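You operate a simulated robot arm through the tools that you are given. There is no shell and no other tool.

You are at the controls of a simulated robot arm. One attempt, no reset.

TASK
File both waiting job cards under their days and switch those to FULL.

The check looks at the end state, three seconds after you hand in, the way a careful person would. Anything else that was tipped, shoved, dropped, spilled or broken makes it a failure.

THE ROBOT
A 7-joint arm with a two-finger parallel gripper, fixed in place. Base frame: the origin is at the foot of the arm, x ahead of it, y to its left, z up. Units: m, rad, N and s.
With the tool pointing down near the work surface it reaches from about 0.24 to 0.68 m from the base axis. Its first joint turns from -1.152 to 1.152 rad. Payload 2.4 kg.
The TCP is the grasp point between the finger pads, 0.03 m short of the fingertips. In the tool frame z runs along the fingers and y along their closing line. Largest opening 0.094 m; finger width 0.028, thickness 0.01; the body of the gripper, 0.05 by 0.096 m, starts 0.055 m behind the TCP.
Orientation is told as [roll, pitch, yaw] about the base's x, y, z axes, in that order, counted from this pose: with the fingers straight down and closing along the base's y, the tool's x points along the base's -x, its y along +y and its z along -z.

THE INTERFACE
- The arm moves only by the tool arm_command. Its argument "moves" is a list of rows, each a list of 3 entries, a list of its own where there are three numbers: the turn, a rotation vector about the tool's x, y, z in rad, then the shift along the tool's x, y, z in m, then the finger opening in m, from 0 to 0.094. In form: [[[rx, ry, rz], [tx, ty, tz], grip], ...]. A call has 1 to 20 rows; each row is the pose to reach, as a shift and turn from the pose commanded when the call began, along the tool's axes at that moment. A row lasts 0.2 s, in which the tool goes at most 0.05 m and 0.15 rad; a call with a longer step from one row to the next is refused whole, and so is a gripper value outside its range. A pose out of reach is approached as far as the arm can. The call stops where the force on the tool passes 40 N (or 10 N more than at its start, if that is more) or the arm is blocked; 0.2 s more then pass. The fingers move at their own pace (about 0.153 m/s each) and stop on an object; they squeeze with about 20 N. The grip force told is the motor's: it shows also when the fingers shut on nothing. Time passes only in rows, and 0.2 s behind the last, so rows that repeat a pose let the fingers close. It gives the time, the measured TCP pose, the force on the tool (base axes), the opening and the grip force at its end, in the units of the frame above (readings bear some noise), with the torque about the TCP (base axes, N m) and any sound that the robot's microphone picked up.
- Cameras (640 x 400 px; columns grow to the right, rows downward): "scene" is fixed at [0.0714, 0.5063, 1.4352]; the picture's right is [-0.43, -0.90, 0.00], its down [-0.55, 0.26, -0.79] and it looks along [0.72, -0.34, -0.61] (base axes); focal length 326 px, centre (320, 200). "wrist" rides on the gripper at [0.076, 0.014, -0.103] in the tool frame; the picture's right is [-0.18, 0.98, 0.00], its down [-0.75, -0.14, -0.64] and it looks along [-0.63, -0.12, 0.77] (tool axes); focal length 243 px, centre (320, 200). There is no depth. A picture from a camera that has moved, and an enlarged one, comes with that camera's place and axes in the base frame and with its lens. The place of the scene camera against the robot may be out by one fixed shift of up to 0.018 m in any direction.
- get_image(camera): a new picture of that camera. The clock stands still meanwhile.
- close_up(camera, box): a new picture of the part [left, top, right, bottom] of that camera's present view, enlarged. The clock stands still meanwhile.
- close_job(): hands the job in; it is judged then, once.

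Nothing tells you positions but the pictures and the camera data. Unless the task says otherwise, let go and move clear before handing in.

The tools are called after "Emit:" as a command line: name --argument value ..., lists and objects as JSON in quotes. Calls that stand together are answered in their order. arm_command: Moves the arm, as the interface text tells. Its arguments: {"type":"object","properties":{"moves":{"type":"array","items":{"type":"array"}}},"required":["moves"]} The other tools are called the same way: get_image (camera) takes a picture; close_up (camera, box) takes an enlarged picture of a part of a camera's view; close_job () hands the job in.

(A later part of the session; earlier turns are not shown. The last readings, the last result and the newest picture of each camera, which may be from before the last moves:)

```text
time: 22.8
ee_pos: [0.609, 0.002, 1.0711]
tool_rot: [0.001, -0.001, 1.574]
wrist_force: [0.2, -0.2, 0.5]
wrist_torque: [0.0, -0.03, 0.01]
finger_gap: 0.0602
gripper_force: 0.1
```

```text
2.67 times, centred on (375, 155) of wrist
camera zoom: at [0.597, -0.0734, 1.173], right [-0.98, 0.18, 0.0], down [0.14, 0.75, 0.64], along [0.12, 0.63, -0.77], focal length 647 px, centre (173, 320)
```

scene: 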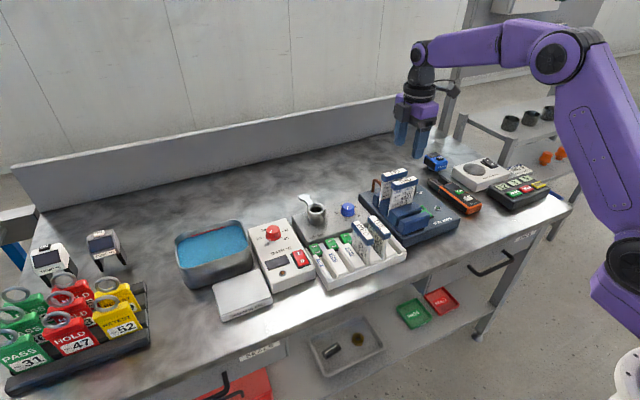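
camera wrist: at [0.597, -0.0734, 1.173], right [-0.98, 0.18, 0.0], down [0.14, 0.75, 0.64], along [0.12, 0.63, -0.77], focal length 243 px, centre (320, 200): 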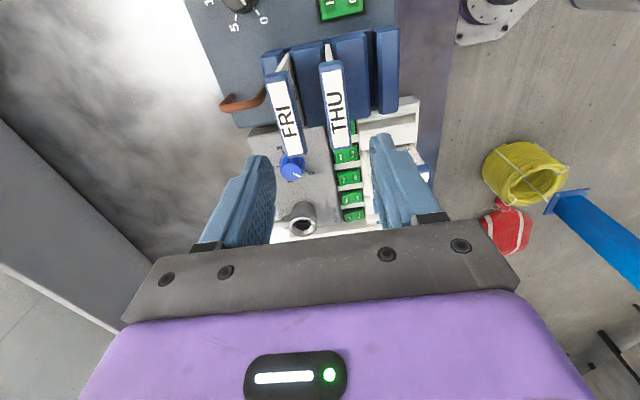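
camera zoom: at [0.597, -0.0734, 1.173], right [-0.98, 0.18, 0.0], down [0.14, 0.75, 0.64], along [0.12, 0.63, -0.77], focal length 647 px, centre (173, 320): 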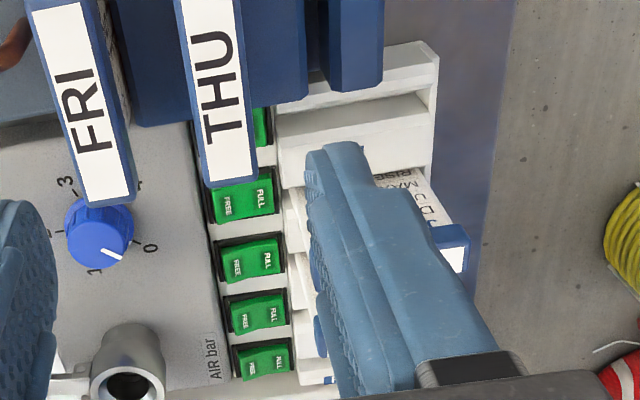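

The THU header top is at about (0.5975, 0.0065, 0.960) and FRI at about (0.642, 0.0065, 0.960). Both are aligned with y, about 2 cm thick and 4.5 cm apart. I'll centre over THU with a narrow 0.036 opening and lower partway to check alignment.

Emit:
arm_command --moves '[[[0, 0, 0], [-0.0045, 0.012, 0.01], 0.036], [[0, 0, 0], [-0.0045, 0.012, 0.03], 0.036], [[0, 0, 0], [-0.0045, 0.012, 0.05], 0.036], [[0, 0, 0], [-0.0045, 0.012, 0.06], 0.036], [[0, 0, 0], [-0.0045, 0.012, 0.06], 0.036]]'

Emit:
get_image --camera "wrist"

Emit:
close_up --camera "wrist" --box '[240, 80, 400, 200]'

Emit:
close_up --camera "scene" --box '[350, 120, 460, 210]'

```text
time: 24.0
ee_pos: [0.599, 0.0064, 1.0111]
tool_rot: [0.001, -0.001, 1.57]
wrist_force: [-0.1, -0.6, 0.1]
wrist_torque: [0.03, 0.02, 0.0]
finger_gap: 0.0357
gripper_force: 0.1
```

```text
taken
camera wrist: at [0.5858, -0.071, 1.1136], right [-0.98, 0.18, 0.0], down [0.14, 0.75, 0.64], along [0.12, 0.63, -0.77], focal length 243 px, centre (320, 200)
```

wrist: 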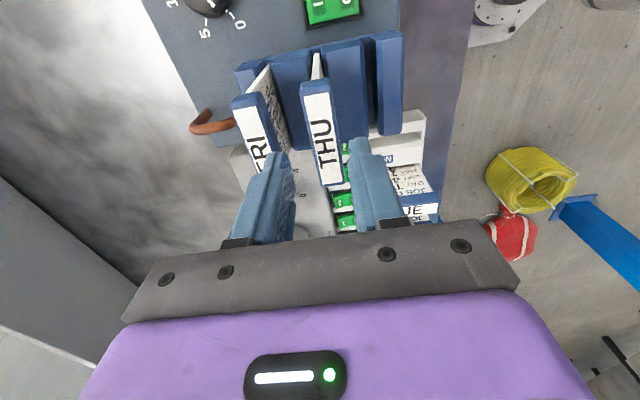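

```text
3.33 times, centred on (320, 140) of wrist
camera zoom: at [0.5858, -0.071, 1.1136], right [-0.98, 0.18, 0.0], down [0.14, 0.75, 0.64], along [0.12, 0.63, -0.77], focal length 809 px, centre (320, 400)
```

zoom: 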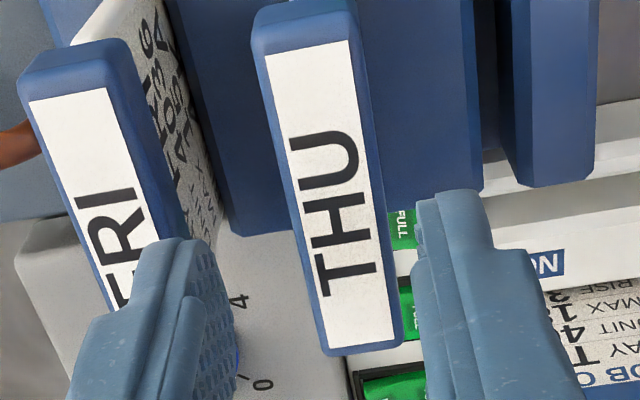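

```text
4.44 times, centred on (405, 165) of scene
camera zoom: at [0.0714, 0.5063, 1.4352], right [-0.43, -0.9, 0.0], down [-0.55, 0.26, -0.79], along [0.72, -0.34, -0.61], focal length 1448 px, centre (-58, 356)
```

zoom: 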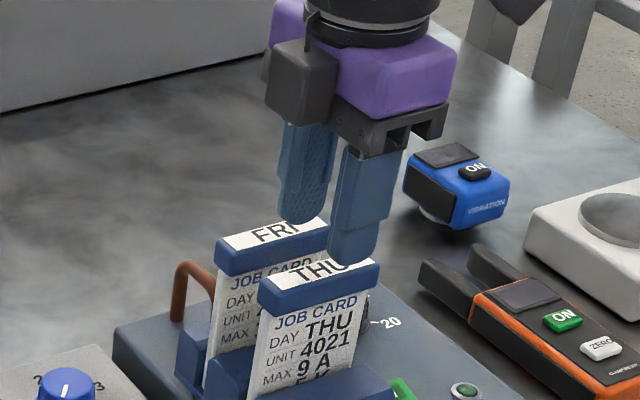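

The fingers straddle THU with good clearance to FRI; the header is about 2 mm toward -x of the tool centre. I'll correct that and lower until the TCP is level with the header.

Emit:
arm_command --moves '[[[0, 0, 0], [-0.0005, 0.002, 0.015], 0.036], [[0, 0, 0], [-0.0005, 0.002, 0.03], 0.036], [[0, 0, 0], [-0.0005, 0.002, 0.045], 0.036], [[0, 0, 0], [-0.0005, 0.002, 0.055], 0.036], [[0, 0, 0], [-0.0005, 0.002, 0.063], 0.036], [[0, 0, 0], [-0.0005, 0.002, 0.063], 0.036]]'

Emit:
get_image --camera "wrist"

Emit:
close_up --camera "wrist" --box '[240, 110, 400, 230]'

Emit:
close_up --camera "scene" --box '[360, 150, 450, 225]'

```text
time: 25.4
ee_pos: [0.5944, 0.0073, 0.9478]
tool_rot: [0.001, -0.001, 1.571]
wrist_force: [-0.3, 0.5, -0.5]
wrist_torque: [0.04, 0.02, -0.01]
finger_gap: 0.0364
gripper_force: 0.0
```

```text
taken
camera wrist: at [0.5824, -0.0684, 1.0501], right [-0.98, 0.18, 0.0], down [0.14, 0.75, 0.64], along [0.12, 0.63, -0.77], focal length 243 px, centre (320, 200)
```

wrist: 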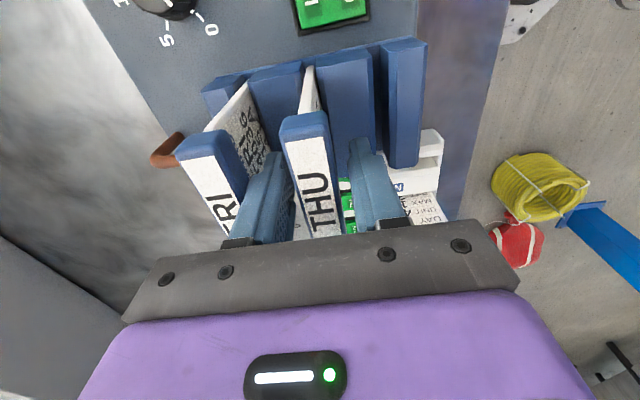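

```text
3.33 times, centred on (320, 170) of wrist
camera zoom: at [0.5824, -0.0684, 1.0501], right [-0.98, 0.18, 0.0], down [0.14, 0.75, 0.64], along [0.12, 0.63, -0.77], focal length 809 px, centre (320, 300)
```

zoom: 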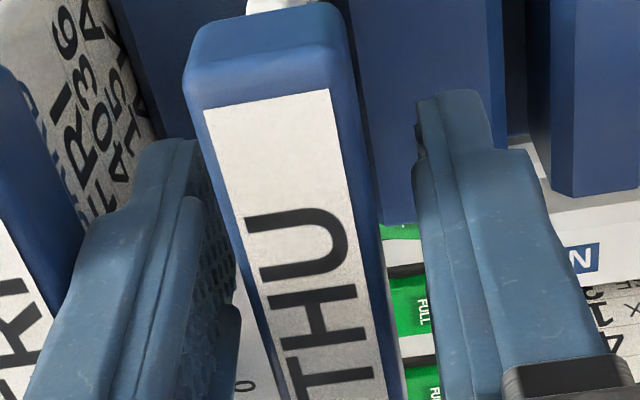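

```text
5.33 times, centred on (405, 188) of scene
camera zoom: at [0.0714, 0.5063, 1.4352], right [-0.43, -0.9, 0.0], down [-0.55, 0.26, -0.79], along [0.72, -0.34, -0.61], focal length 1737 px, centre (-133, 267)
```

zoom: 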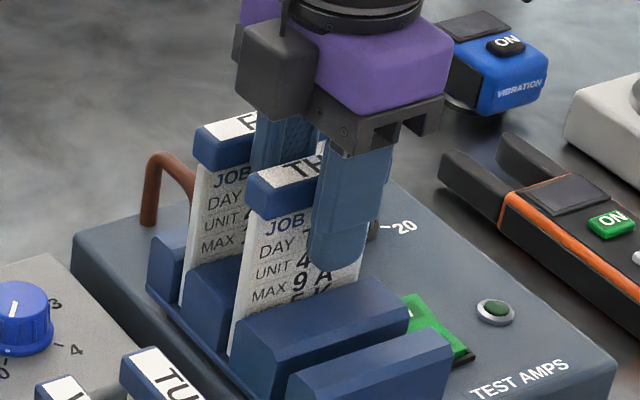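

The fingers straddle the THU header, which sits between the pads near the TCP height. I'll close on it now.

Emit:
arm_command --moves '[[[0, 0, 0], [0, 0, 0], 0.02], [[0, 0, 0], [0, 0, 0], 0.0], [[0, 0, 0], [0, 0, 0], 0.0]]'

Emit:
close_up --camera "wrist" --box '[240, 110, 400, 230]'

```text
time: 26.2
ee_pos: [0.5951, 0.0077, 0.9478]
tool_rot: [-0.002, 0.0, 1.572]
wrist_force: [0.5, -0.6, -0.1]
wrist_torque: [-0.03, 0.02, 0.0]
finger_gap: 0.0236
gripper_force: 19.8
```

```text
3.33 times, centred on (320, 170) of wrist
camera zoom: at [0.5824, -0.0686, 1.0502], right [-0.98, 0.18, 0.0], down [0.14, 0.75, 0.64], along [0.12, 0.63, -0.77], focal length 809 px, centre (320, 300)
```

zoom: 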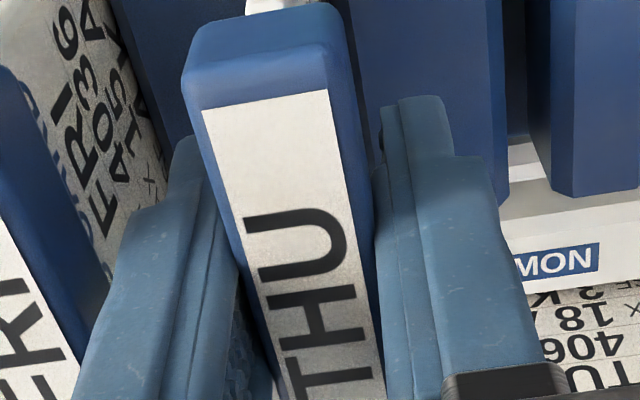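

THU is gripped; the header measures 23.6 mm thick. I'll lift it straight up out of the rack and check that it comes free without disturbing anything.

Emit:
arm_command --moves '[[[0, 0, 0], [0, 0, -0.01], 0.0], [[0, 0, 0], [0, 0, -0.025], 0.0], [[0, 0, 0], [0, 0, -0.045], 0.0], [[0, 0, 0], [0, 0, -0.07], 0.0], [[0, 0, 0], [0, 0, -0.1], 0.0], [[0, 0, 0], [0, 0, -0.13], 0.0], [[0, 0, 0], [0, 0, -0.15], 0.0], [[0, 0, 0], [0, 0, -0.15], 0.0]]'

Emit:
get_image --camera "scene"

Emit:
get_image --camera "wrist"

Emit:
close_up --camera "scene" --box '[350, 100, 460, 230]'

```text
time: 28.0
ee_pos: [0.5951, 0.0077, 1.0997]
tool_rot: [0.0, 0.001, 1.57]
wrist_force: [0.1, -0.2, -0.7]
wrist_torque: [0.0, -0.01, 0.02]
finger_gap: 0.0236
gripper_force: 20.2
```

```text
taken
```

scene: 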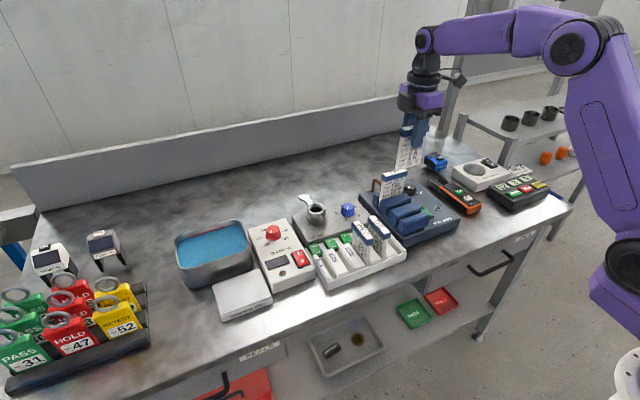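

```text
taken
camera wrist: at [0.5825, -0.0674, 1.2017], right [-0.98, 0.18, 0.0], down [0.14, 0.75, 0.64], along [0.12, 0.63, -0.77], focal length 243 px, centre (320, 200)
```

wrist: 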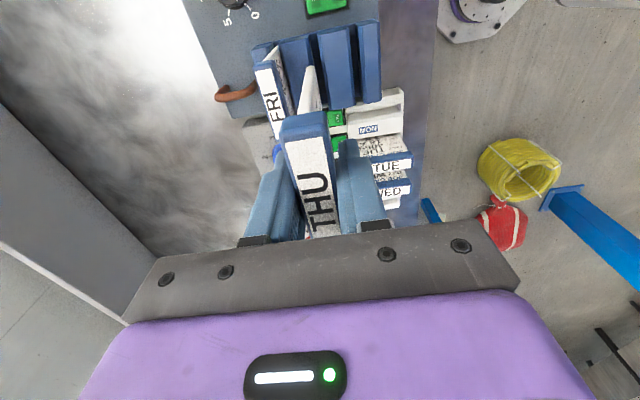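

```text
3.08 times, centred on (405, 165) of scene
camera zoom: at [0.0714, 0.5063, 1.4352], right [-0.43, -0.9, 0.0], down [-0.55, 0.26, -0.79], along [0.72, -0.34, -0.61], focal length 1002 px, centre (58, 308)
```

zoom: 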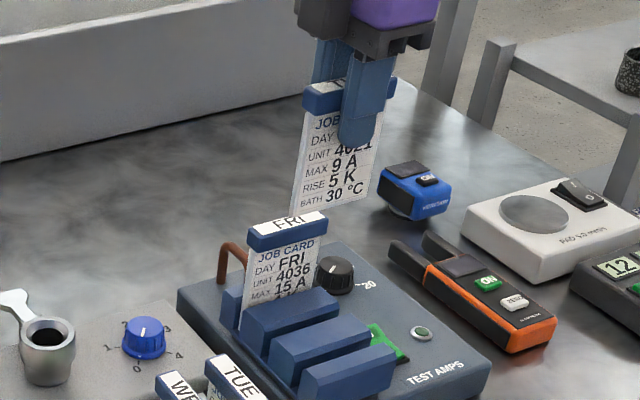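

THU is out cleanly, about 12 cm tall, and its bottom is now near z = 0.99. I'll carry it over the tray while turning it to yaw 0, so its text faces +y like the filed cards.

Emit:
arm_command --moves '[[[0, 0, 0.1309], [-0.01765, 0.0058, 0], 0.0], [[0, 0, 0.2618], [-0.0353, 0.0117, 0], 0.0], [[0, 0, 0.3927], [-0.05295, 0.0175, 0], 0.0], [[0, 0, 0.5236], [-0.0706, 0.0233, 0], 0.0], [[0, 0, 0.6545], [-0.08825, 0.0292, 0], 0.0], [[0, 0, 0.7854], [-0.1059, 0.035, 0], 0.0], [[0, 0, 0.9163], [-0.12355, 0.0408, 0], 0.0], [[0, 0, 1.0472], [-0.1412, 0.0467, 0], 0.0], [[0, 0, 1.1781], [-0.15885, 0.0525, 0], 0.0], [[0, 0, 1.309], [-0.1765, 0.0583, 0], 0.0], [[0, 0, 1.4399], [-0.19415, 0.0642, 0], 0.0], [[0, 0, 1.5708], [-0.2118, 0.07, 0], 0.0], [[0, 0, 1.5708], [-0.2118, 0.07, 0], 0.0]]'

Emit:
get_image --camera "wrist"

Emit:
close_up --camera "scene" --box '[280, 130, 420, 290]'

```text
time: 30.8
ee_pos: [0.525, 0.2187, 1.0979]
tool_rot: [0.001, 0.0, -0.002]
wrist_force: [0.6, 0.4, -0.1]
wrist_torque: [-0.03, -0.01, -0.01]
finger_gap: 0.0
gripper_force: 20.0
```

```text
taken
camera wrist: at [0.4502, 0.2334, 1.1998], right [0.19, 0.98, 0.0], down [0.75, -0.14, 0.64], along [0.63, -0.12, -0.77], focal length 243 px, centre (320, 200)
```

wrist: 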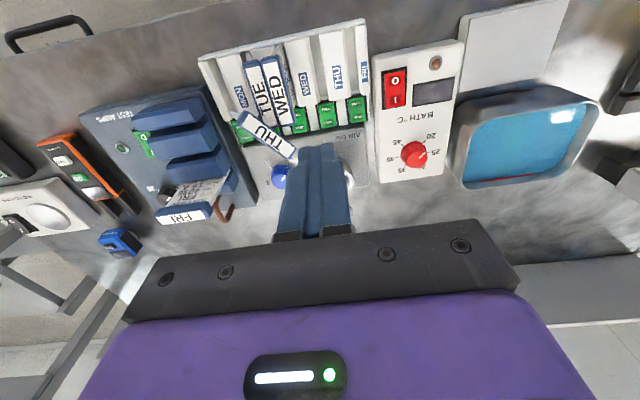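

```text
2.50 times, centred on (350, 210) of scene
camera zoom: at [0.0714, 0.5064, 1.4352], right [-0.43, -0.9, 0.0], down [-0.55, 0.26, -0.79], along [0.72, -0.34, -0.61], focal length 814 px, centre (245, 175)
```

zoom: 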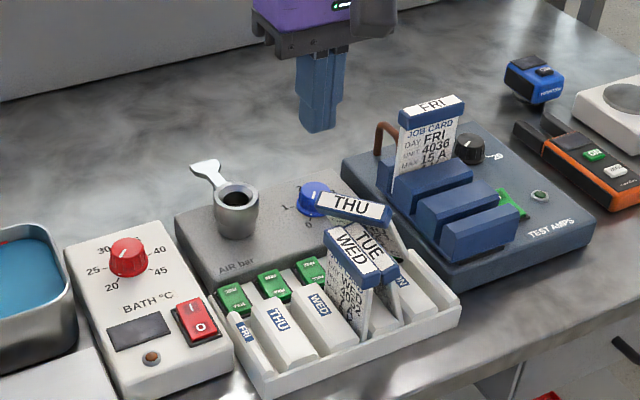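

The THU card slipped out of the grip on the way and is now lying near the TUE card, which looks disturbed. I'll look closely at what happened before moving anything.

Emit:
close_up --camera "scene" --box '[330, 190, 410, 270]'

Emit:
close_up --camera "wrist" --box '[190, 20, 380, 200]'

```text
5.00 times, centred on (370, 230) of scene
camera zoom: at [0.0714, 0.5064, 1.4352], right [-0.43, -0.9, 0.0], down [-0.55, 0.26, -0.79], along [0.72, -0.34, -0.61], focal length 1629 px, centre (70, 50)
```

zoom: 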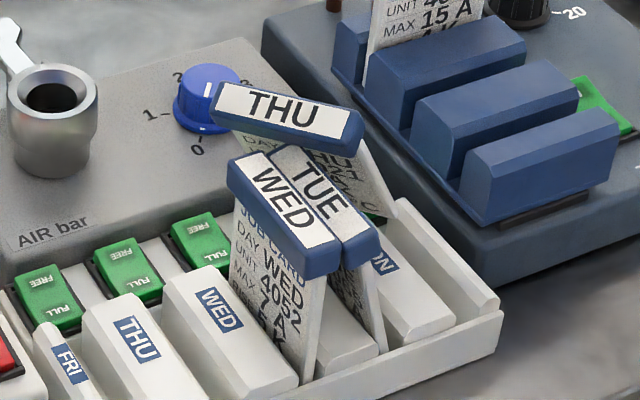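

```text
2.22 times, centred on (285, 110) of wrist
camera zoom: at [0.4502, 0.2334, 1.1998], right [0.19, 0.98, 0.0], down [0.75, -0.14, 0.64], along [0.63, -0.12, -0.77], focal length 539 px, centre (398, 400)
```

zoom: 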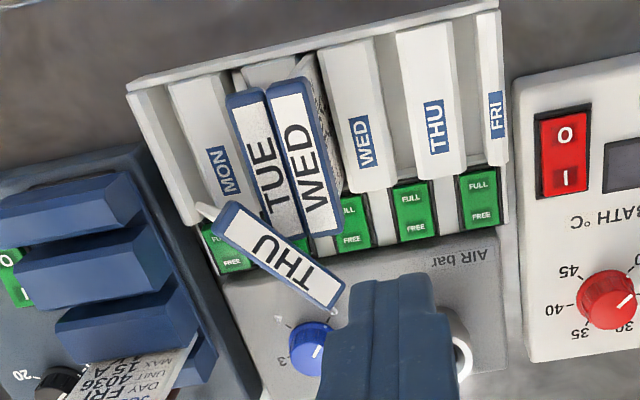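

THU is standing tilted, leaning on TUE, and TUE now leans toward WED. The rockers look unchanged and there was no click. I'll get a second viewpoint from the -y side to locate the fallen card accurately.

Emit:
arm_command --moves '[[[0, 0, -0.1309], [-0.0058, -0.0142, 0.001], 0.0], [[0, 0, -0.2618], [-0.0115, -0.0283, 0.002], 0.0], [[0, 0, -0.3927], [-0.0173, -0.0425, 0.003], 0.0], [[0, 0, -0.5236], [-0.023, -0.0567, 0.004], 0.0], [[0, 0, -0.6545], [-0.0288, -0.0708, 0.005], 0.0], [[0, 0, -0.7854], [-0.0345, -0.085, 0.006], 0.0], [[0, 0, -0.9163], [-0.0403, -0.0992, 0.007], 0.0], [[0, 0, -1.0472], [-0.046, -0.1133, 0.008], 0.0], [[0, 0, -1.1781], [-0.0518, -0.1275, 0.009], 0.0], [[0, 0, -1.309], [-0.0575, -0.1417, 0.01], 0.0], [[0, 0, -1.4399], [-0.0633, -0.1558, 0.01], 0.0], [[0, 0, -1.5708], [-0.069, -0.17, 0.01], 0.0], [[0, 0, -1.5708], [-0.069, -0.17, 0.01], 0.0]]'

Emit:
get_image --camera "wrist"

Emit:
close_up --camera "wrist" --box '[220, 60, 420, 220]'

Emit:
close_up --camera "scene" --box '[330, 190, 410, 270]'

```text
time: 33.6
ee_pos: [0.5973, 0.0471, 1.09]
tool_rot: [0.0, 0.0, 1.574]
wrist_force: [0.6, -0.6, 0.3]
wrist_torque: [-0.04, 0.01, 0.0]
finger_gap: 0.0001
gripper_force: 20.0
```

```text
taken
camera wrist: at [0.5841, -0.0289, 1.1915], right [-0.98, 0.18, 0.0], down [0.14, 0.75, 0.64], along [0.12, 0.63, -0.77], focal length 243 px, centre (320, 200)
```

wrist: 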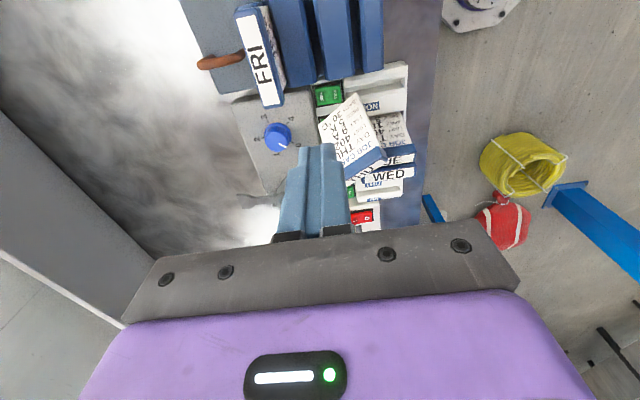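

```text
2.50 times, centred on (320, 140) of wrist
camera zoom: at [0.5841, -0.0289, 1.1915], right [-0.98, 0.18, 0.0], down [0.14, 0.75, 0.64], along [0.12, 0.63, -0.77], focal length 606 px, centre (320, 350)
```

zoom: 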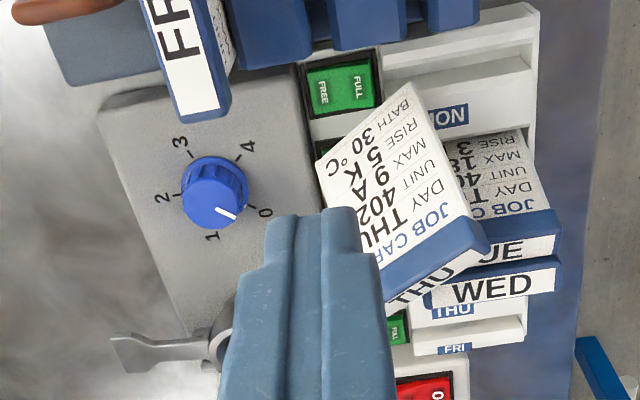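

```text
5.00 times, centred on (370, 230) of scene
camera zoom: at [0.0714, 0.5063, 1.4352], right [-0.43, -0.9, 0.0], down [-0.55, 0.26, -0.79], along [0.72, -0.34, -0.61], focal length 1629 px, centre (70, 50)
```

zoom: 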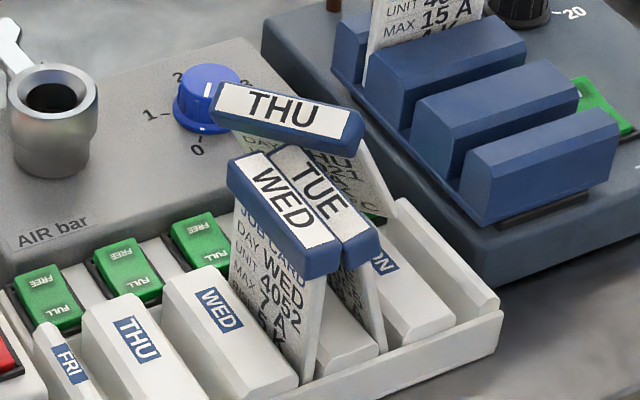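

THU now stands about 25° off vertical and rotated about 26°, with its bottom near the MON slot and its header resting on TUE. I'll take a lower front view to judge how TUE and WED are sitting before I plan a careful recovery.

Emit:
arm_command --moves '[[[0, 0, 0.1309], [-0.0078, 0.0164, 0], 0.0], [[0, 0, 0.2618], [-0.0155, 0.0328, 0], 0.0], [[0, 0, 0.3927], [-0.0233, 0.0493, 0], 0.0], [[0, 0, 0.5236], [-0.031, 0.0657, 0], 0.0], [[0, 0, 0.6545], [-0.0388, 0.0821, 0], 0.0], [[0, 0, 0.7854], [-0.0465, 0.0985, 0], 0.0], [[0, 0, 0.9163], [-0.0543, 0.1149, 0], 0.0], [[0, 0, 1.0472], [-0.062, 0.1313, 0], 0.0], [[0, 0, 1.1781], [-0.0698, 0.1478, 0], 0.0], [[0, 0, 1.309], [-0.0775, 0.1642, 0], 0.0], [[0, 0, 1.4399], [-0.0853, 0.1806, 0], 0.0], [[0, 0, 1.5708], [-0.093, 0.197, 0], 0.0], [[0, 0, 1.5708], [-0.093, 0.197, 0], 0.0]]'

Emit:
arm_command --moves '[[[0, -0.1, 0], [0.01, 0, 0.01], 0.0], [[0, -0.2, 0], [0.02, 0, 0.02], 0.0], [[0, -0.3, 0], [0.03, 0, 0.03], 0.0], [[0, -0.4, 0], [0.04, 0, 0.03], 0.0], [[0, -0.5, 0], [0.05, 0, 0.03], 0.0], [[0, -0.5, 0], [0.05, 0, 0.03], 0.0]]'

Emit:
get_image --camera "wrist"

Emit:
close_up --camera "wrist" --box '[200, 100, 420, 260]'

```text
time: 36.4
ee_pos: [0.3975, 0.1426, 1.0882]
tool_rot: [-0.001, 0.0, -0.003]
wrist_force: [0.4, 1.0, 0.2]
wrist_torque: [0.03, 0.04, 0.0]
finger_gap: 0.0001
gripper_force: 20.4
```

```text
time: 37.8
ee_pos: [0.3485, 0.1415, 1.059]
tool_rot: [0.0, -0.5, 0.005]
wrist_force: [0.5, 0.2, -0.3]
wrist_torque: [0.03, -0.01, 0.02]
finger_gap: 0.0001
gripper_force: 19.9
out of reach, approached as far as the arm can: row 5
```

```text
taken
camera wrist: at [0.2332, 0.156, 1.1116], right [0.16, 0.98, 0.09], down [0.35, -0.14, 0.93], along [0.92, -0.11, -0.37], focal length 243 px, centre (320, 200)
```

wrist: 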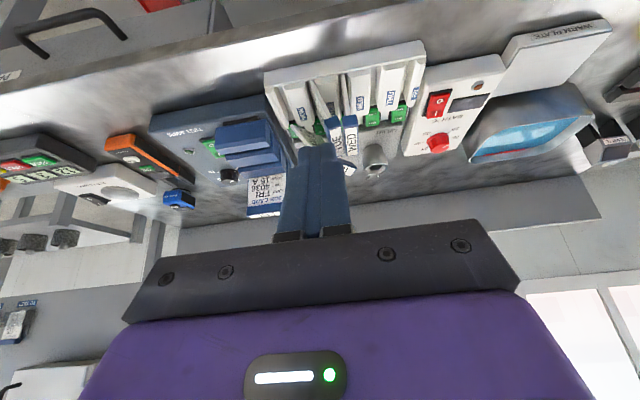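

```text
2.50 times, centred on (310, 180) of wrist
camera zoom: at [0.2332, 0.156, 1.1116], right [0.16, 0.98, 0.09], down [0.35, -0.14, 0.93], along [0.92, -0.11, -0.37], focal length 606 px, centre (345, 250)
```

zoom: 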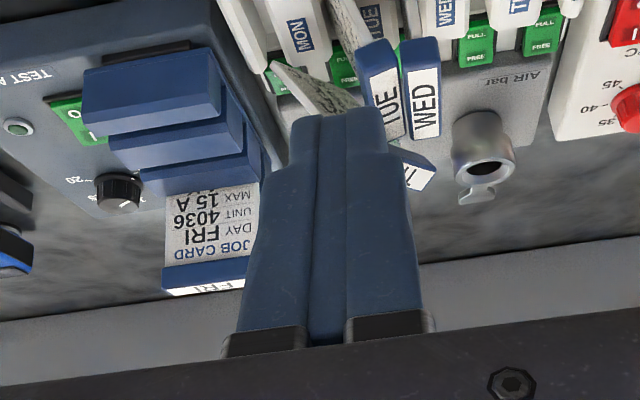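

The closed fingers block this view. I'll open them in place, well clear of everything, and look between them.

Emit:
arm_command --moves '[[[0, 0, 0], [0, 0, 0], 0.05], [[0, 0, 0], [0, 0, 0], 0.094], [[0, 0, 0], [0, 0, 0], 0.094]]'

Emit:
close_up --camera "wrist" --box '[240, 60, 440, 200]'

Emit:
close_up --camera "wrist" --box '[270, 80, 380, 180]'

```text
time: 38.6
ee_pos: [0.3478, 0.141, 1.0583]
tool_rot: [-0.001, -0.502, 0.0]
wrist_force: [0.5, 0.1, -1.0]
wrist_torque: [-0.02, -0.05, -0.01]
finger_gap: 0.0937
gripper_force: 0.0
```

```text
2.86 times, centred on (340, 130) of wrist
camera zoom: at [0.2334, 0.1553, 1.1117], right [0.16, 0.98, 0.09], down [0.35, -0.14, 0.92], along [0.92, -0.12, -0.37], focal length 693 px, centre (263, 400)
```

zoom: 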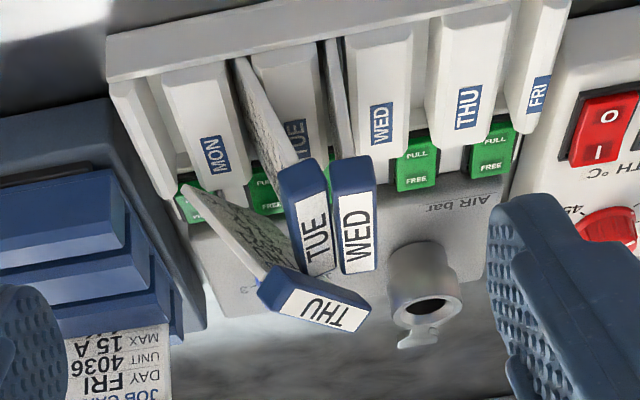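

```text
4.00 times, centred on (325, 130) of wrist
camera zoom: at [0.2334, 0.1553, 1.1117], right [0.16, 0.98, 0.09], down [0.35, -0.14, 0.92], along [0.92, -0.12, -0.37], focal length 970 px, centre (300, 480)
```

zoom: 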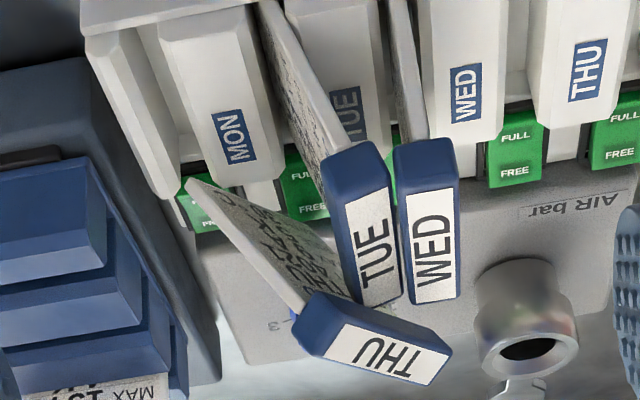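

WED is still upright, while TUE leans about 13° onto it. THU's header centre is near (0.563, 0.146, 0.927), with its long axis about 35° off x and the card leaning about 33°. I'll grip THU by the two ends of its header, which keeps the fingers away from TUE, so first I'm straightening the tool and bringing it around.

Emit:
arm_command --moves '[[[0, 0.1, 0], [-0.0214, 0, 0.0026], 0.094], [[0, 0.2, 0], [-0.0428, 0, 0.0051], 0.094], [[0, 0.3, 0], [-0.0642, 0, 0.0077], 0.094], [[0, 0.4, 0], [-0.0856, 0, 0.0102], 0.094], [[0, 0.5, 0], [-0.107, 0, 0.0128], 0.094], [[0, 0.5, 0], [-0.107, 0, 0.0128], 0.094]]'

Emit:
get_image --camera "wrist"

Emit:
close_up --camera "wrist" --box '[220, 60, 420, 220]'

```text
time: 40.0
ee_pos: [0.4485, 0.1418, 1.0984]
tool_rot: [-0.001, 0.0, 0.0]
wrist_force: [0.0, -0.3, -0.2]
wrist_torque: [-0.01, 0.0, 0.0]
finger_gap: 0.0939
gripper_force: 0.1
```

```text
taken
camera wrist: at [0.3736, 0.1559, 1.2018], right [0.18, 0.98, 0.0], down [0.75, -0.14, 0.64], along [0.63, -0.12, -0.77], focal length 243 px, centre (320, 200)
```

wrist: 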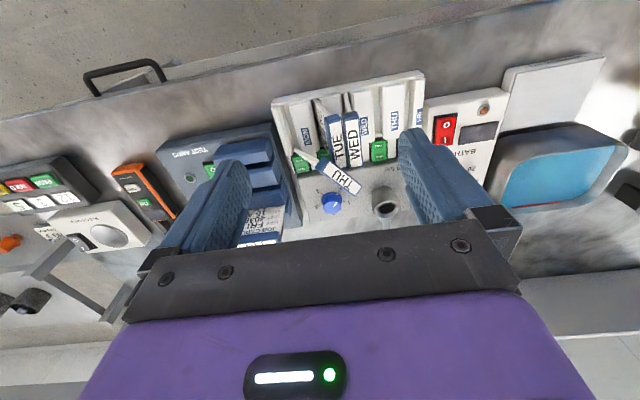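

```text
2.50 times, centred on (320, 140) of wrist
camera zoom: at [0.3736, 0.1559, 1.2018], right [0.18, 0.98, 0.0], down [0.75, -0.14, 0.64], along [0.63, -0.12, -0.77], focal length 606 px, centre (320, 350)
```

zoom: 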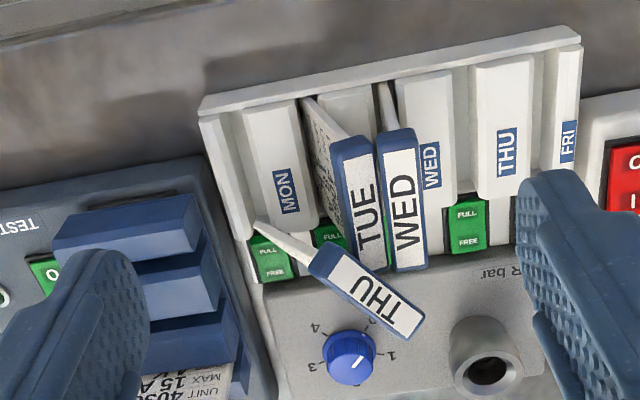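

This clear view agrees with the others: THU's header runs from (0.536, 0.132, 0.939) to (0.591, 0.170, 0.930), and the card leans about 30°. I'll turn to yaw -90° above it, then tilt the tool to match the card axis at a safe standoff.

Emit:
arm_command --moves '[[[0, 0, 0.1309], [-0.0081, 0.0043, 0.0033], 0.094], [[0, 0, 0.2618], [-0.0163, 0.0087, 0.0067], 0.094], [[0, 0, 0.3927], [-0.0244, 0.013, 0.01], 0.094], [[0, 0, 0.5236], [-0.0325, 0.0173, 0.0133], 0.094], [[0, 0, 0.6545], [-0.0406, 0.0217, 0.0167], 0.094], [[0, 0, 0.7854], [-0.0488, 0.026, 0.02], 0.094], [[0, 0, 0.9163], [-0.0569, 0.0303, 0.0233], 0.094], [[0, 0, 1.0472], [-0.065, 0.0347, 0.0267], 0.094], [[0, 0, 1.1781], [-0.0731, 0.039, 0.03], 0.094], [[0, 0, 1.309], [-0.0813, 0.0433, 0.0333], 0.094], [[0, 0, 1.4399], [-0.0894, 0.0477, 0.0367], 0.094], [[0, 0, 1.5708], [-0.0975, 0.052, 0.04], 0.094], [[0, 0, 1.5708], [-0.0975, 0.052, 0.04], 0.094]]'

Emit:
arm_command --moves '[[[-0.0052, -0.0771, -0.0894], [0, 0, 0.0064], 0.094], [[-0.0104, -0.1541, -0.1788], [0, 0, 0.0129], 0.094], [[-0.0156, -0.2312, -0.2682], [0, 0, 0.0193], 0.094], [[-0.0209, -0.3082, -0.3575], [0, 0, 0.0257], 0.094], [[-0.0261, -0.3853, -0.4469], [0, 0, 0.0321], 0.094], [[-0.0313, -0.4623, -0.5363], [0, 0, 0.0386], 0.094], [[-0.0365, -0.5394, -0.6257], [0, 0, 0.045], 0.094], [[-0.0365, -0.5394, -0.6257], [0, 0, 0.045], 0.094]]'

Emit:
get_image --camera "wrist"

Emit:
close_up --camera "wrist" --box '[220, 80, 420, 240]'

Emit:
close_up --camera "scene" --box '[300, 140, 430, 270]'

```text
time: 42.8
ee_pos: [0.546, 0.1935, 1.058]
tool_rot: [0.0, -0.001, -1.572]
wrist_force: [0.4, -0.1, 0.8]
wrist_torque: [0.0, 0.01, -0.02]
finger_gap: 0.094
gripper_force: 0.0
```

```text
time: 44.6
ee_pos: [0.5449, 0.1946, 1.0141]
tool_rot: [-0.145, -0.513, -0.888]
wrist_force: [-0.9, -0.5, 0.0]
wrist_torque: [0.0, -0.01, 0.0]
finger_gap: 0.0941
gripper_force: 0.0
```

```text
taken
camera wrist: at [0.4967, 0.3016, 1.0626], right [0.9, 0.43, -0.03], down [0.17, -0.29, 0.94], along [0.4, -0.85, -0.34], focal length 243 px, centre (320, 200)
```

wrist: 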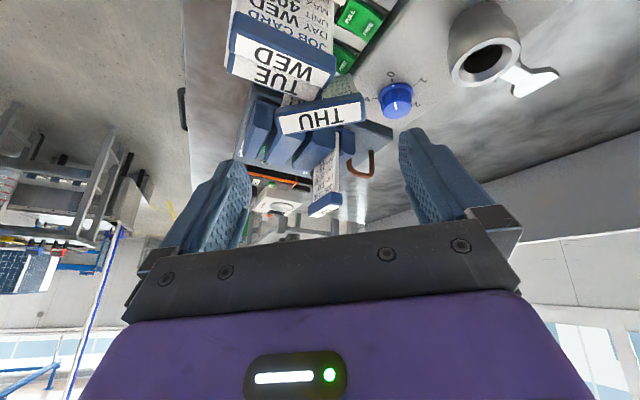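

```text
2.50 times, centred on (320, 160) of wrist
camera zoom: at [0.4967, 0.3016, 1.0626], right [0.9, 0.43, -0.03], down [0.17, -0.29, 0.94], along [0.4, -0.85, -0.34], focal length 606 px, centre (320, 300)
```

zoom: 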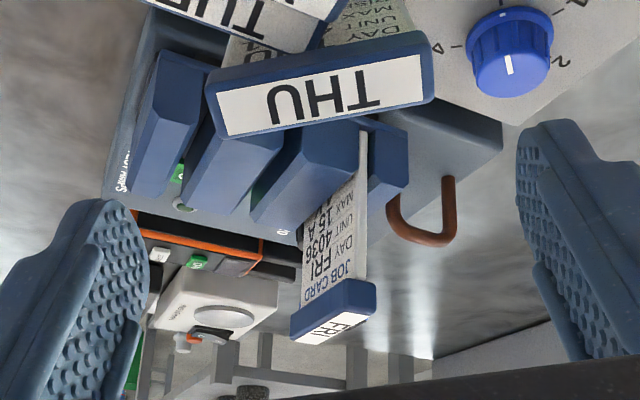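

```text
3.08 times, centred on (365, 205) of scene
camera zoom: at [0.0714, 0.5063, 1.4352], right [-0.43, -0.9, 0.0], down [-0.55, 0.26, -0.79], along [0.72, -0.34, -0.61], focal length 1002 px, centre (182, 185)
```

zoom: 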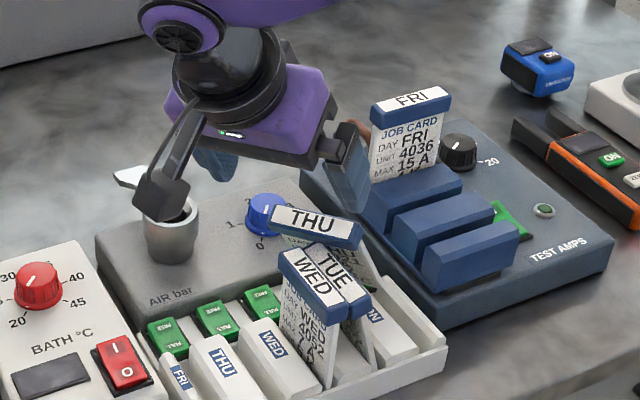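

The header sits exactly where I predicted between the open fingers, and its slope matches the tool's closing axis. I'll advance most of the way along the card axis and check again.

Emit:
arm_command --moves '[[[0, 0, 0], [0, 0, 0.02], 0.094], [[0, 0, 0], [0, 0, 0.04], 0.094], [[0, 0, 0], [0, 0, 0.055], 0.094], [[0, 0, 0], [0, 0, 0.065], 0.094], [[0, 0, 0], [0, 0, 0.065], 0.094]]'

Emit:
get_image --camera "wrist"

Emit:
close_up --camera "wrist" --box '[220, 80, 420, 240]'

Emit:
close_up --camera "scene" --box '[320, 170, 420, 270]'

```text
time: 45.8
ee_pos: [0.5579, 0.1623, 0.9593]
tool_rot: [-0.149, -0.513, -0.893]
wrist_force: [0.2, 0.2, -0.4]
wrist_torque: [0.02, 0.01, 0.02]
finger_gap: 0.0942
gripper_force: 0.1
```

```text
taken
camera wrist: at [0.5094, 0.2707, 1.0084], right [0.9, 0.43, -0.03], down [0.17, -0.29, 0.94], along [0.4, -0.85, -0.34], focal length 243 px, centre (320, 200)
```

wrist: 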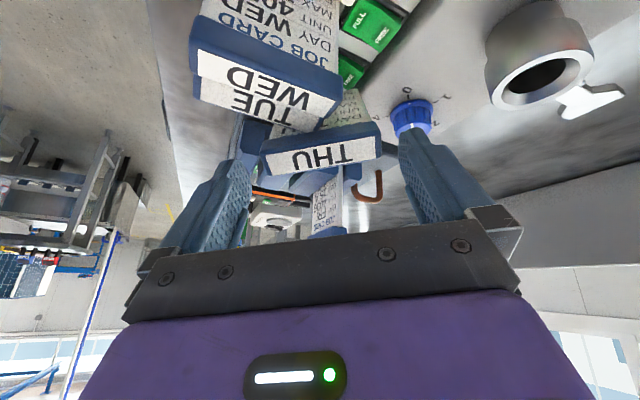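

```text
2.50 times, centred on (320, 160) of wrist
camera zoom: at [0.5094, 0.2707, 1.0084], right [0.9, 0.43, -0.03], down [0.17, -0.29, 0.94], along [0.4, -0.85, -0.34], focal length 606 px, centre (320, 300)
```

zoom: 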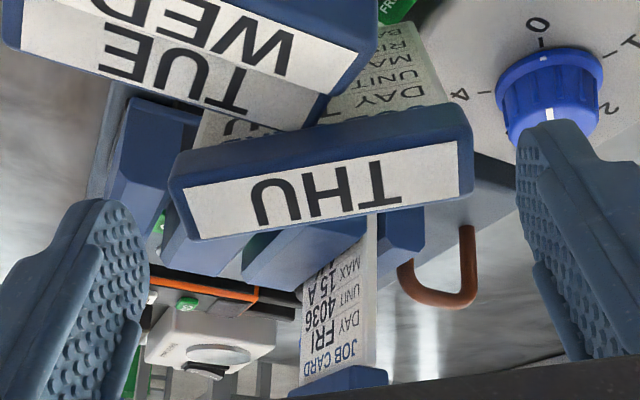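

```text
4.00 times, centred on (370, 220) of scene
camera zoom: at [0.0714, 0.5063, 1.4352], right [-0.43, -0.9, 0.0], down [-0.55, 0.26, -0.79], along [0.72, -0.34, -0.61], focal length 1303 px, centre (120, 120)
```

zoom: 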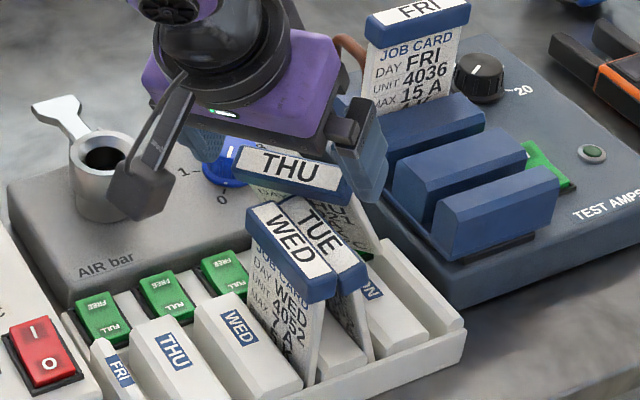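

The header is still centred between the fingers, and TUE's edge is about 1.6 cm from the nearest finger. I'll advance the last 3.5 cm with a 2 mm sideways correction.

Emit:
arm_command --moves '[[[0, 0, 0], [0.001, 0.001, 0.012], 0.094], [[0, 0, 0], [0.002, 0.001, 0.024], 0.094], [[0, 0, 0], [0.002, 0.001, 0.032], 0.094], [[0, 0, 0], [0.002, 0.001, 0.036], 0.094], [[0, 0, 0], [0.002, 0.001, 0.036], 0.094]]'

Emit:
get_image --camera "wrist"

Emit:
close_up --camera "wrist" --box '[220, 110, 420, 270]'

Emit:
close_up --camera "scene" --box '[320, 170, 420, 270]'

```text
time: 47.0
ee_pos: [0.5646, 0.1487, 0.9235]
tool_rot: [-0.147, -0.512, -0.893]
wrist_force: [0.3, -0.3, 0.2]
wrist_torque: [0.04, -0.02, 0.03]
finger_gap: 0.0941
gripper_force: 0.1
```

```text
taken
camera wrist: at [0.5159, 0.2571, 0.9736], right [0.9, 0.43, -0.03], down [0.17, -0.29, 0.94], along [0.4, -0.85, -0.34], focal length 243 px, centre (320, 200)
```

wrist: 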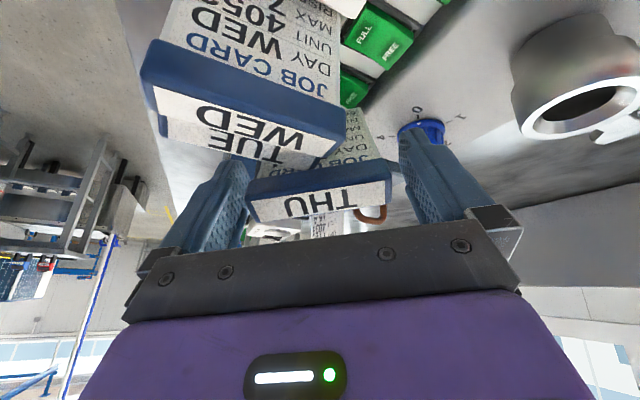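

```text
2.50 times, centred on (320, 190) of wrist
camera zoom: at [0.5159, 0.2571, 0.9736], right [0.9, 0.43, -0.03], down [0.17, -0.29, 0.94], along [0.4, -0.85, -0.34], focal length 606 px, centre (320, 225)
```

zoom: 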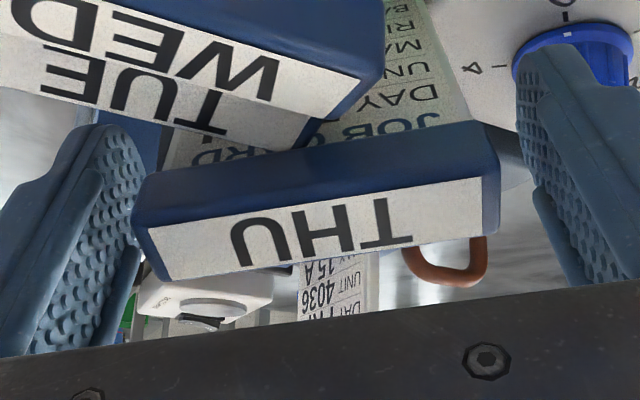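

```text
4.00 times, centred on (370, 220) of scene
camera zoom: at [0.0714, 0.5063, 1.4352], right [-0.43, -0.9, 0.0], down [-0.55, 0.26, -0.79], along [0.72, -0.34, -0.61], focal length 1303 px, centre (120, 120)
```

zoom: 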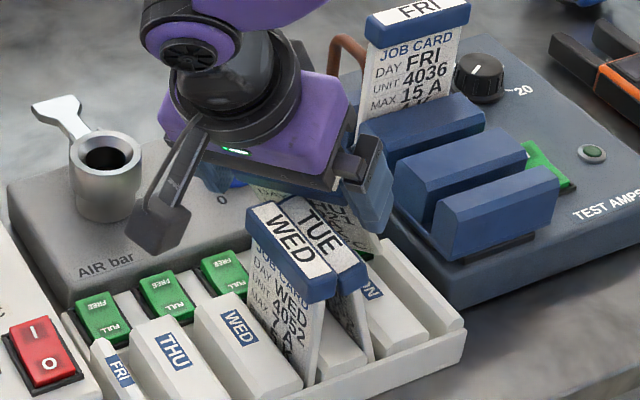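

The header is centred with about 1 cm free at each end. I'll close on the header ends now.

Emit:
arm_command --moves '[[[0, 0, 0], [0, 0, 0], 0.084], [[0, 0, 0], [0, 0, 0], 0.078], [[0, 0, 0], [0, 0, 0], 0.06], [[0, 0, 0], [0, 0, 0], 0.0], [[0, 0, 0], [0, 0, 0], 0.0]]'

Emit:
close_up --camera "wrist" --box '[220, 110, 420, 270]'

Emit:
close_up --camera "scene" --box '[320, 170, 420, 270]'

```text
time: 48.2
ee_pos: [0.5642, 0.1489, 0.9252]
tool_rot: [-0.146, -0.513, -0.893]
wrist_force: [1.5, -0.4, -0.7]
wrist_torque: [-0.02, 0.02, -0.02]
finger_gap: 0.0785
gripper_force: 20.2
```

```text
2.50 times, centred on (320, 190) of wrist
camera zoom: at [0.5158, 0.2571, 0.9737], right [0.9, 0.43, -0.03], down [0.17, -0.29, 0.94], along [0.4, -0.85, -0.34], focal length 606 px, centre (320, 225)
```

zoom: 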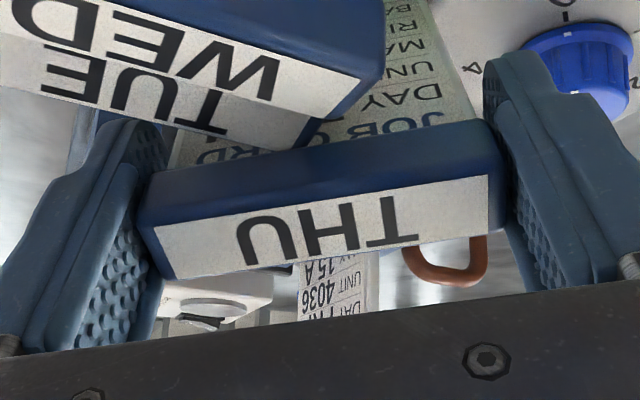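

```text
4.00 times, centred on (370, 220) of scene
camera zoom: at [0.0714, 0.5063, 1.4352], right [-0.43, -0.9, 0.0], down [-0.55, 0.26, -0.79], along [0.72, -0.34, -0.61], focal length 1303 px, centre (120, 120)
```

zoom: 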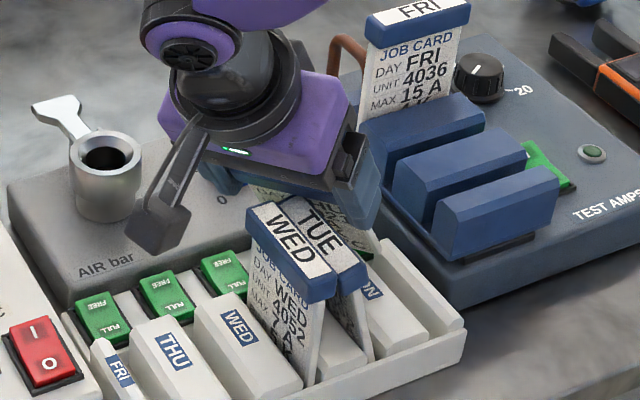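

THU is gripped by its header ends, with a gap of 78.5 mm and 20 N. I'll draw it slowly away from TUE along the card's normal, then lift gently.

Emit:
arm_command --moves '[[[0, 0, 0], [-0.003, 0, -0.001], 0.0], [[0, 0, 0], [-0.007, 0, -0.003], 0.0], [[0, 0, 0], [-0.012, 0, -0.005], 0.0], [[0, 0, 0], [-0.017, 0, -0.007], 0.0], [[0, 0, 0], [-0.022, 0, -0.009], 0.0], [[0, 0, 0], [-0.025, -0.001, -0.015], 0.0], [[0, 0, 0], [-0.029, -0.002, -0.022], 0.0], [[0, 0, 0], [-0.033, -0.003, -0.029], 0.0], [[0, 0, 0], [-0.033, -0.003, -0.029], 0.0]]'

Emit:
get_image --camera "wrist"

Emit:
close_up --camera "scene" --box '[320, 160, 420, 260]'

```text
time: 50.2
ee_pos: [0.5742, 0.1377, 0.9664]
tool_rot: [-0.146, -0.514, -0.892]
wrist_force: [0.0, 0.4, -0.4]
wrist_torque: [0.02, -0.01, 0.01]
finger_gap: 0.0785
gripper_force: 20.0
```

```text
taken
camera wrist: at [0.5256, 0.2459, 1.0157], right [0.9, 0.43, -0.03], down [0.17, -0.29, 0.94], along [0.4, -0.85, -0.34], focal length 243 px, centre (320, 200)
```

wrist: 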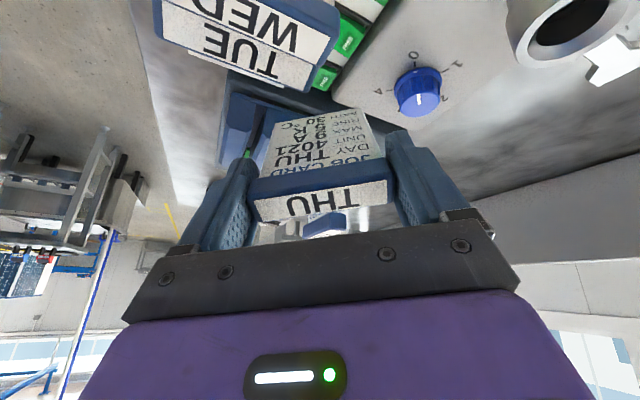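

```text
4.00 times, centred on (370, 210) of scene
camera zoom: at [0.0714, 0.5063, 1.4352], right [-0.43, -0.9, 0.0], down [-0.55, 0.26, -0.79], along [0.72, -0.34, -0.61], focal length 1303 px, centre (120, 160)
```

zoom: 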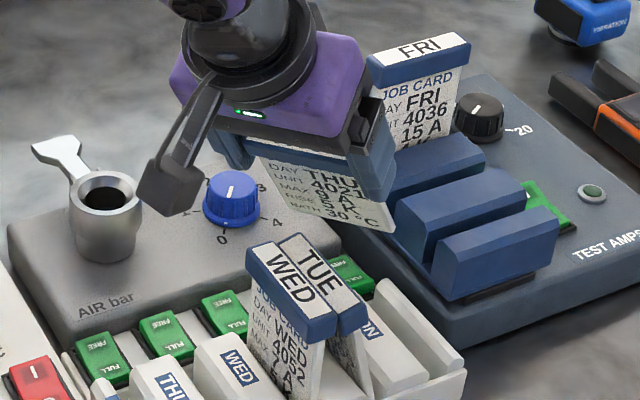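

THU is free of TUE and firmly held, with the grip unchanged. I'll keep lifting slowly and check that the grip stays steady.

Emit:
arm_command --moves '[[[0, 0, 0], [-0.0025, -0.0006, -0.0043], 0.0], [[0, 0, 0], [-0.0074, -0.0019, -0.0129], 0.0], [[0, 0, 0], [-0.0147, -0.0038, -0.0259], 0.0], [[0, 0, 0], [-0.0221, -0.0057, -0.0388], 0.0], [[0, 0, 0], [-0.0295, -0.0076, -0.0517], 0.0], [[0, 0, 0], [-0.0368, -0.0095, -0.0647], 0.0], [[0, 0, 0], [-0.0442, -0.0114, -0.0776], 0.0], [[0, 0, 0], [-0.0491, -0.0127, -0.0862], 0.0], [[0, 0, 0], [-0.0516, -0.0133, -0.0905], 0.0], [[0, 0, 0], [-0.0516, -0.0133, -0.0905], 0.0]]'

Emit:
get_image --camera "wrist"

Emit:
close_up --camera "scene" --box '[310, 120, 430, 270]'

```text
time: 52.4
ee_pos: [0.5751, 0.1384, 1.0731]
tool_rot: [-0.146, -0.512, -0.891]
wrist_force: [-0.4, -0.6, -0.5]
wrist_torque: [0.0, 0.0, -0.03]
finger_gap: 0.0784
gripper_force: 20.1
```

```text
taken
camera wrist: at [0.5275, 0.2466, 1.1216], right [0.9, 0.43, -0.03], down [0.17, -0.29, 0.94], along [0.4, -0.85, -0.34], focal length 243 px, centre (320, 200)
```

wrist: 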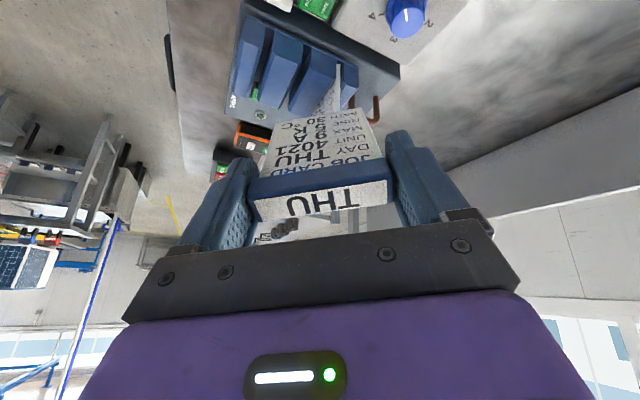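

```text
2.67 times, centred on (370, 195) of scene
camera zoom: at [0.0714, 0.5063, 1.4352], right [-0.43, -0.9, 0.0], down [-0.55, 0.26, -0.79], along [0.72, -0.34, -0.61], focal length 869 px, centre (187, 213)
```

zoom: 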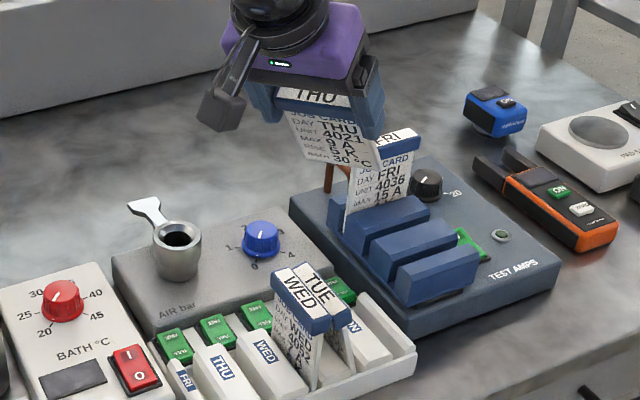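

THU is held well clear of everything. I'll enlarge the wrist view to measure how the card sits in the grip before I reorient it.

Emit:
close_up --camera "wrist" --box '[230, 90, 410, 230]'

```text
2.86 times, centred on (320, 160) of wrist
camera zoom: at [0.5275, 0.2466, 1.1216], right [0.9, 0.43, -0.03], down [0.17, -0.29, 0.94], along [0.4, -0.85, -0.34], focal length 693 px, centre (320, 314)
```

zoom: 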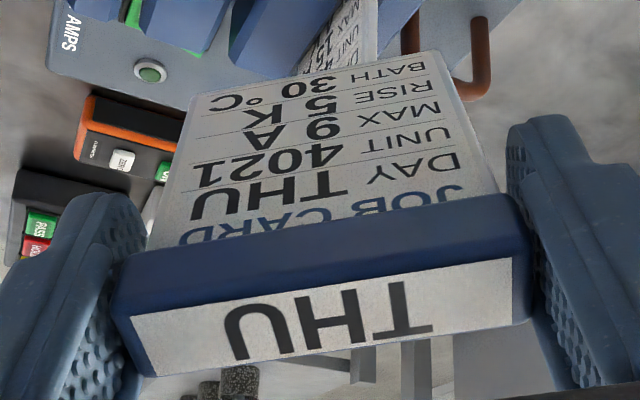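

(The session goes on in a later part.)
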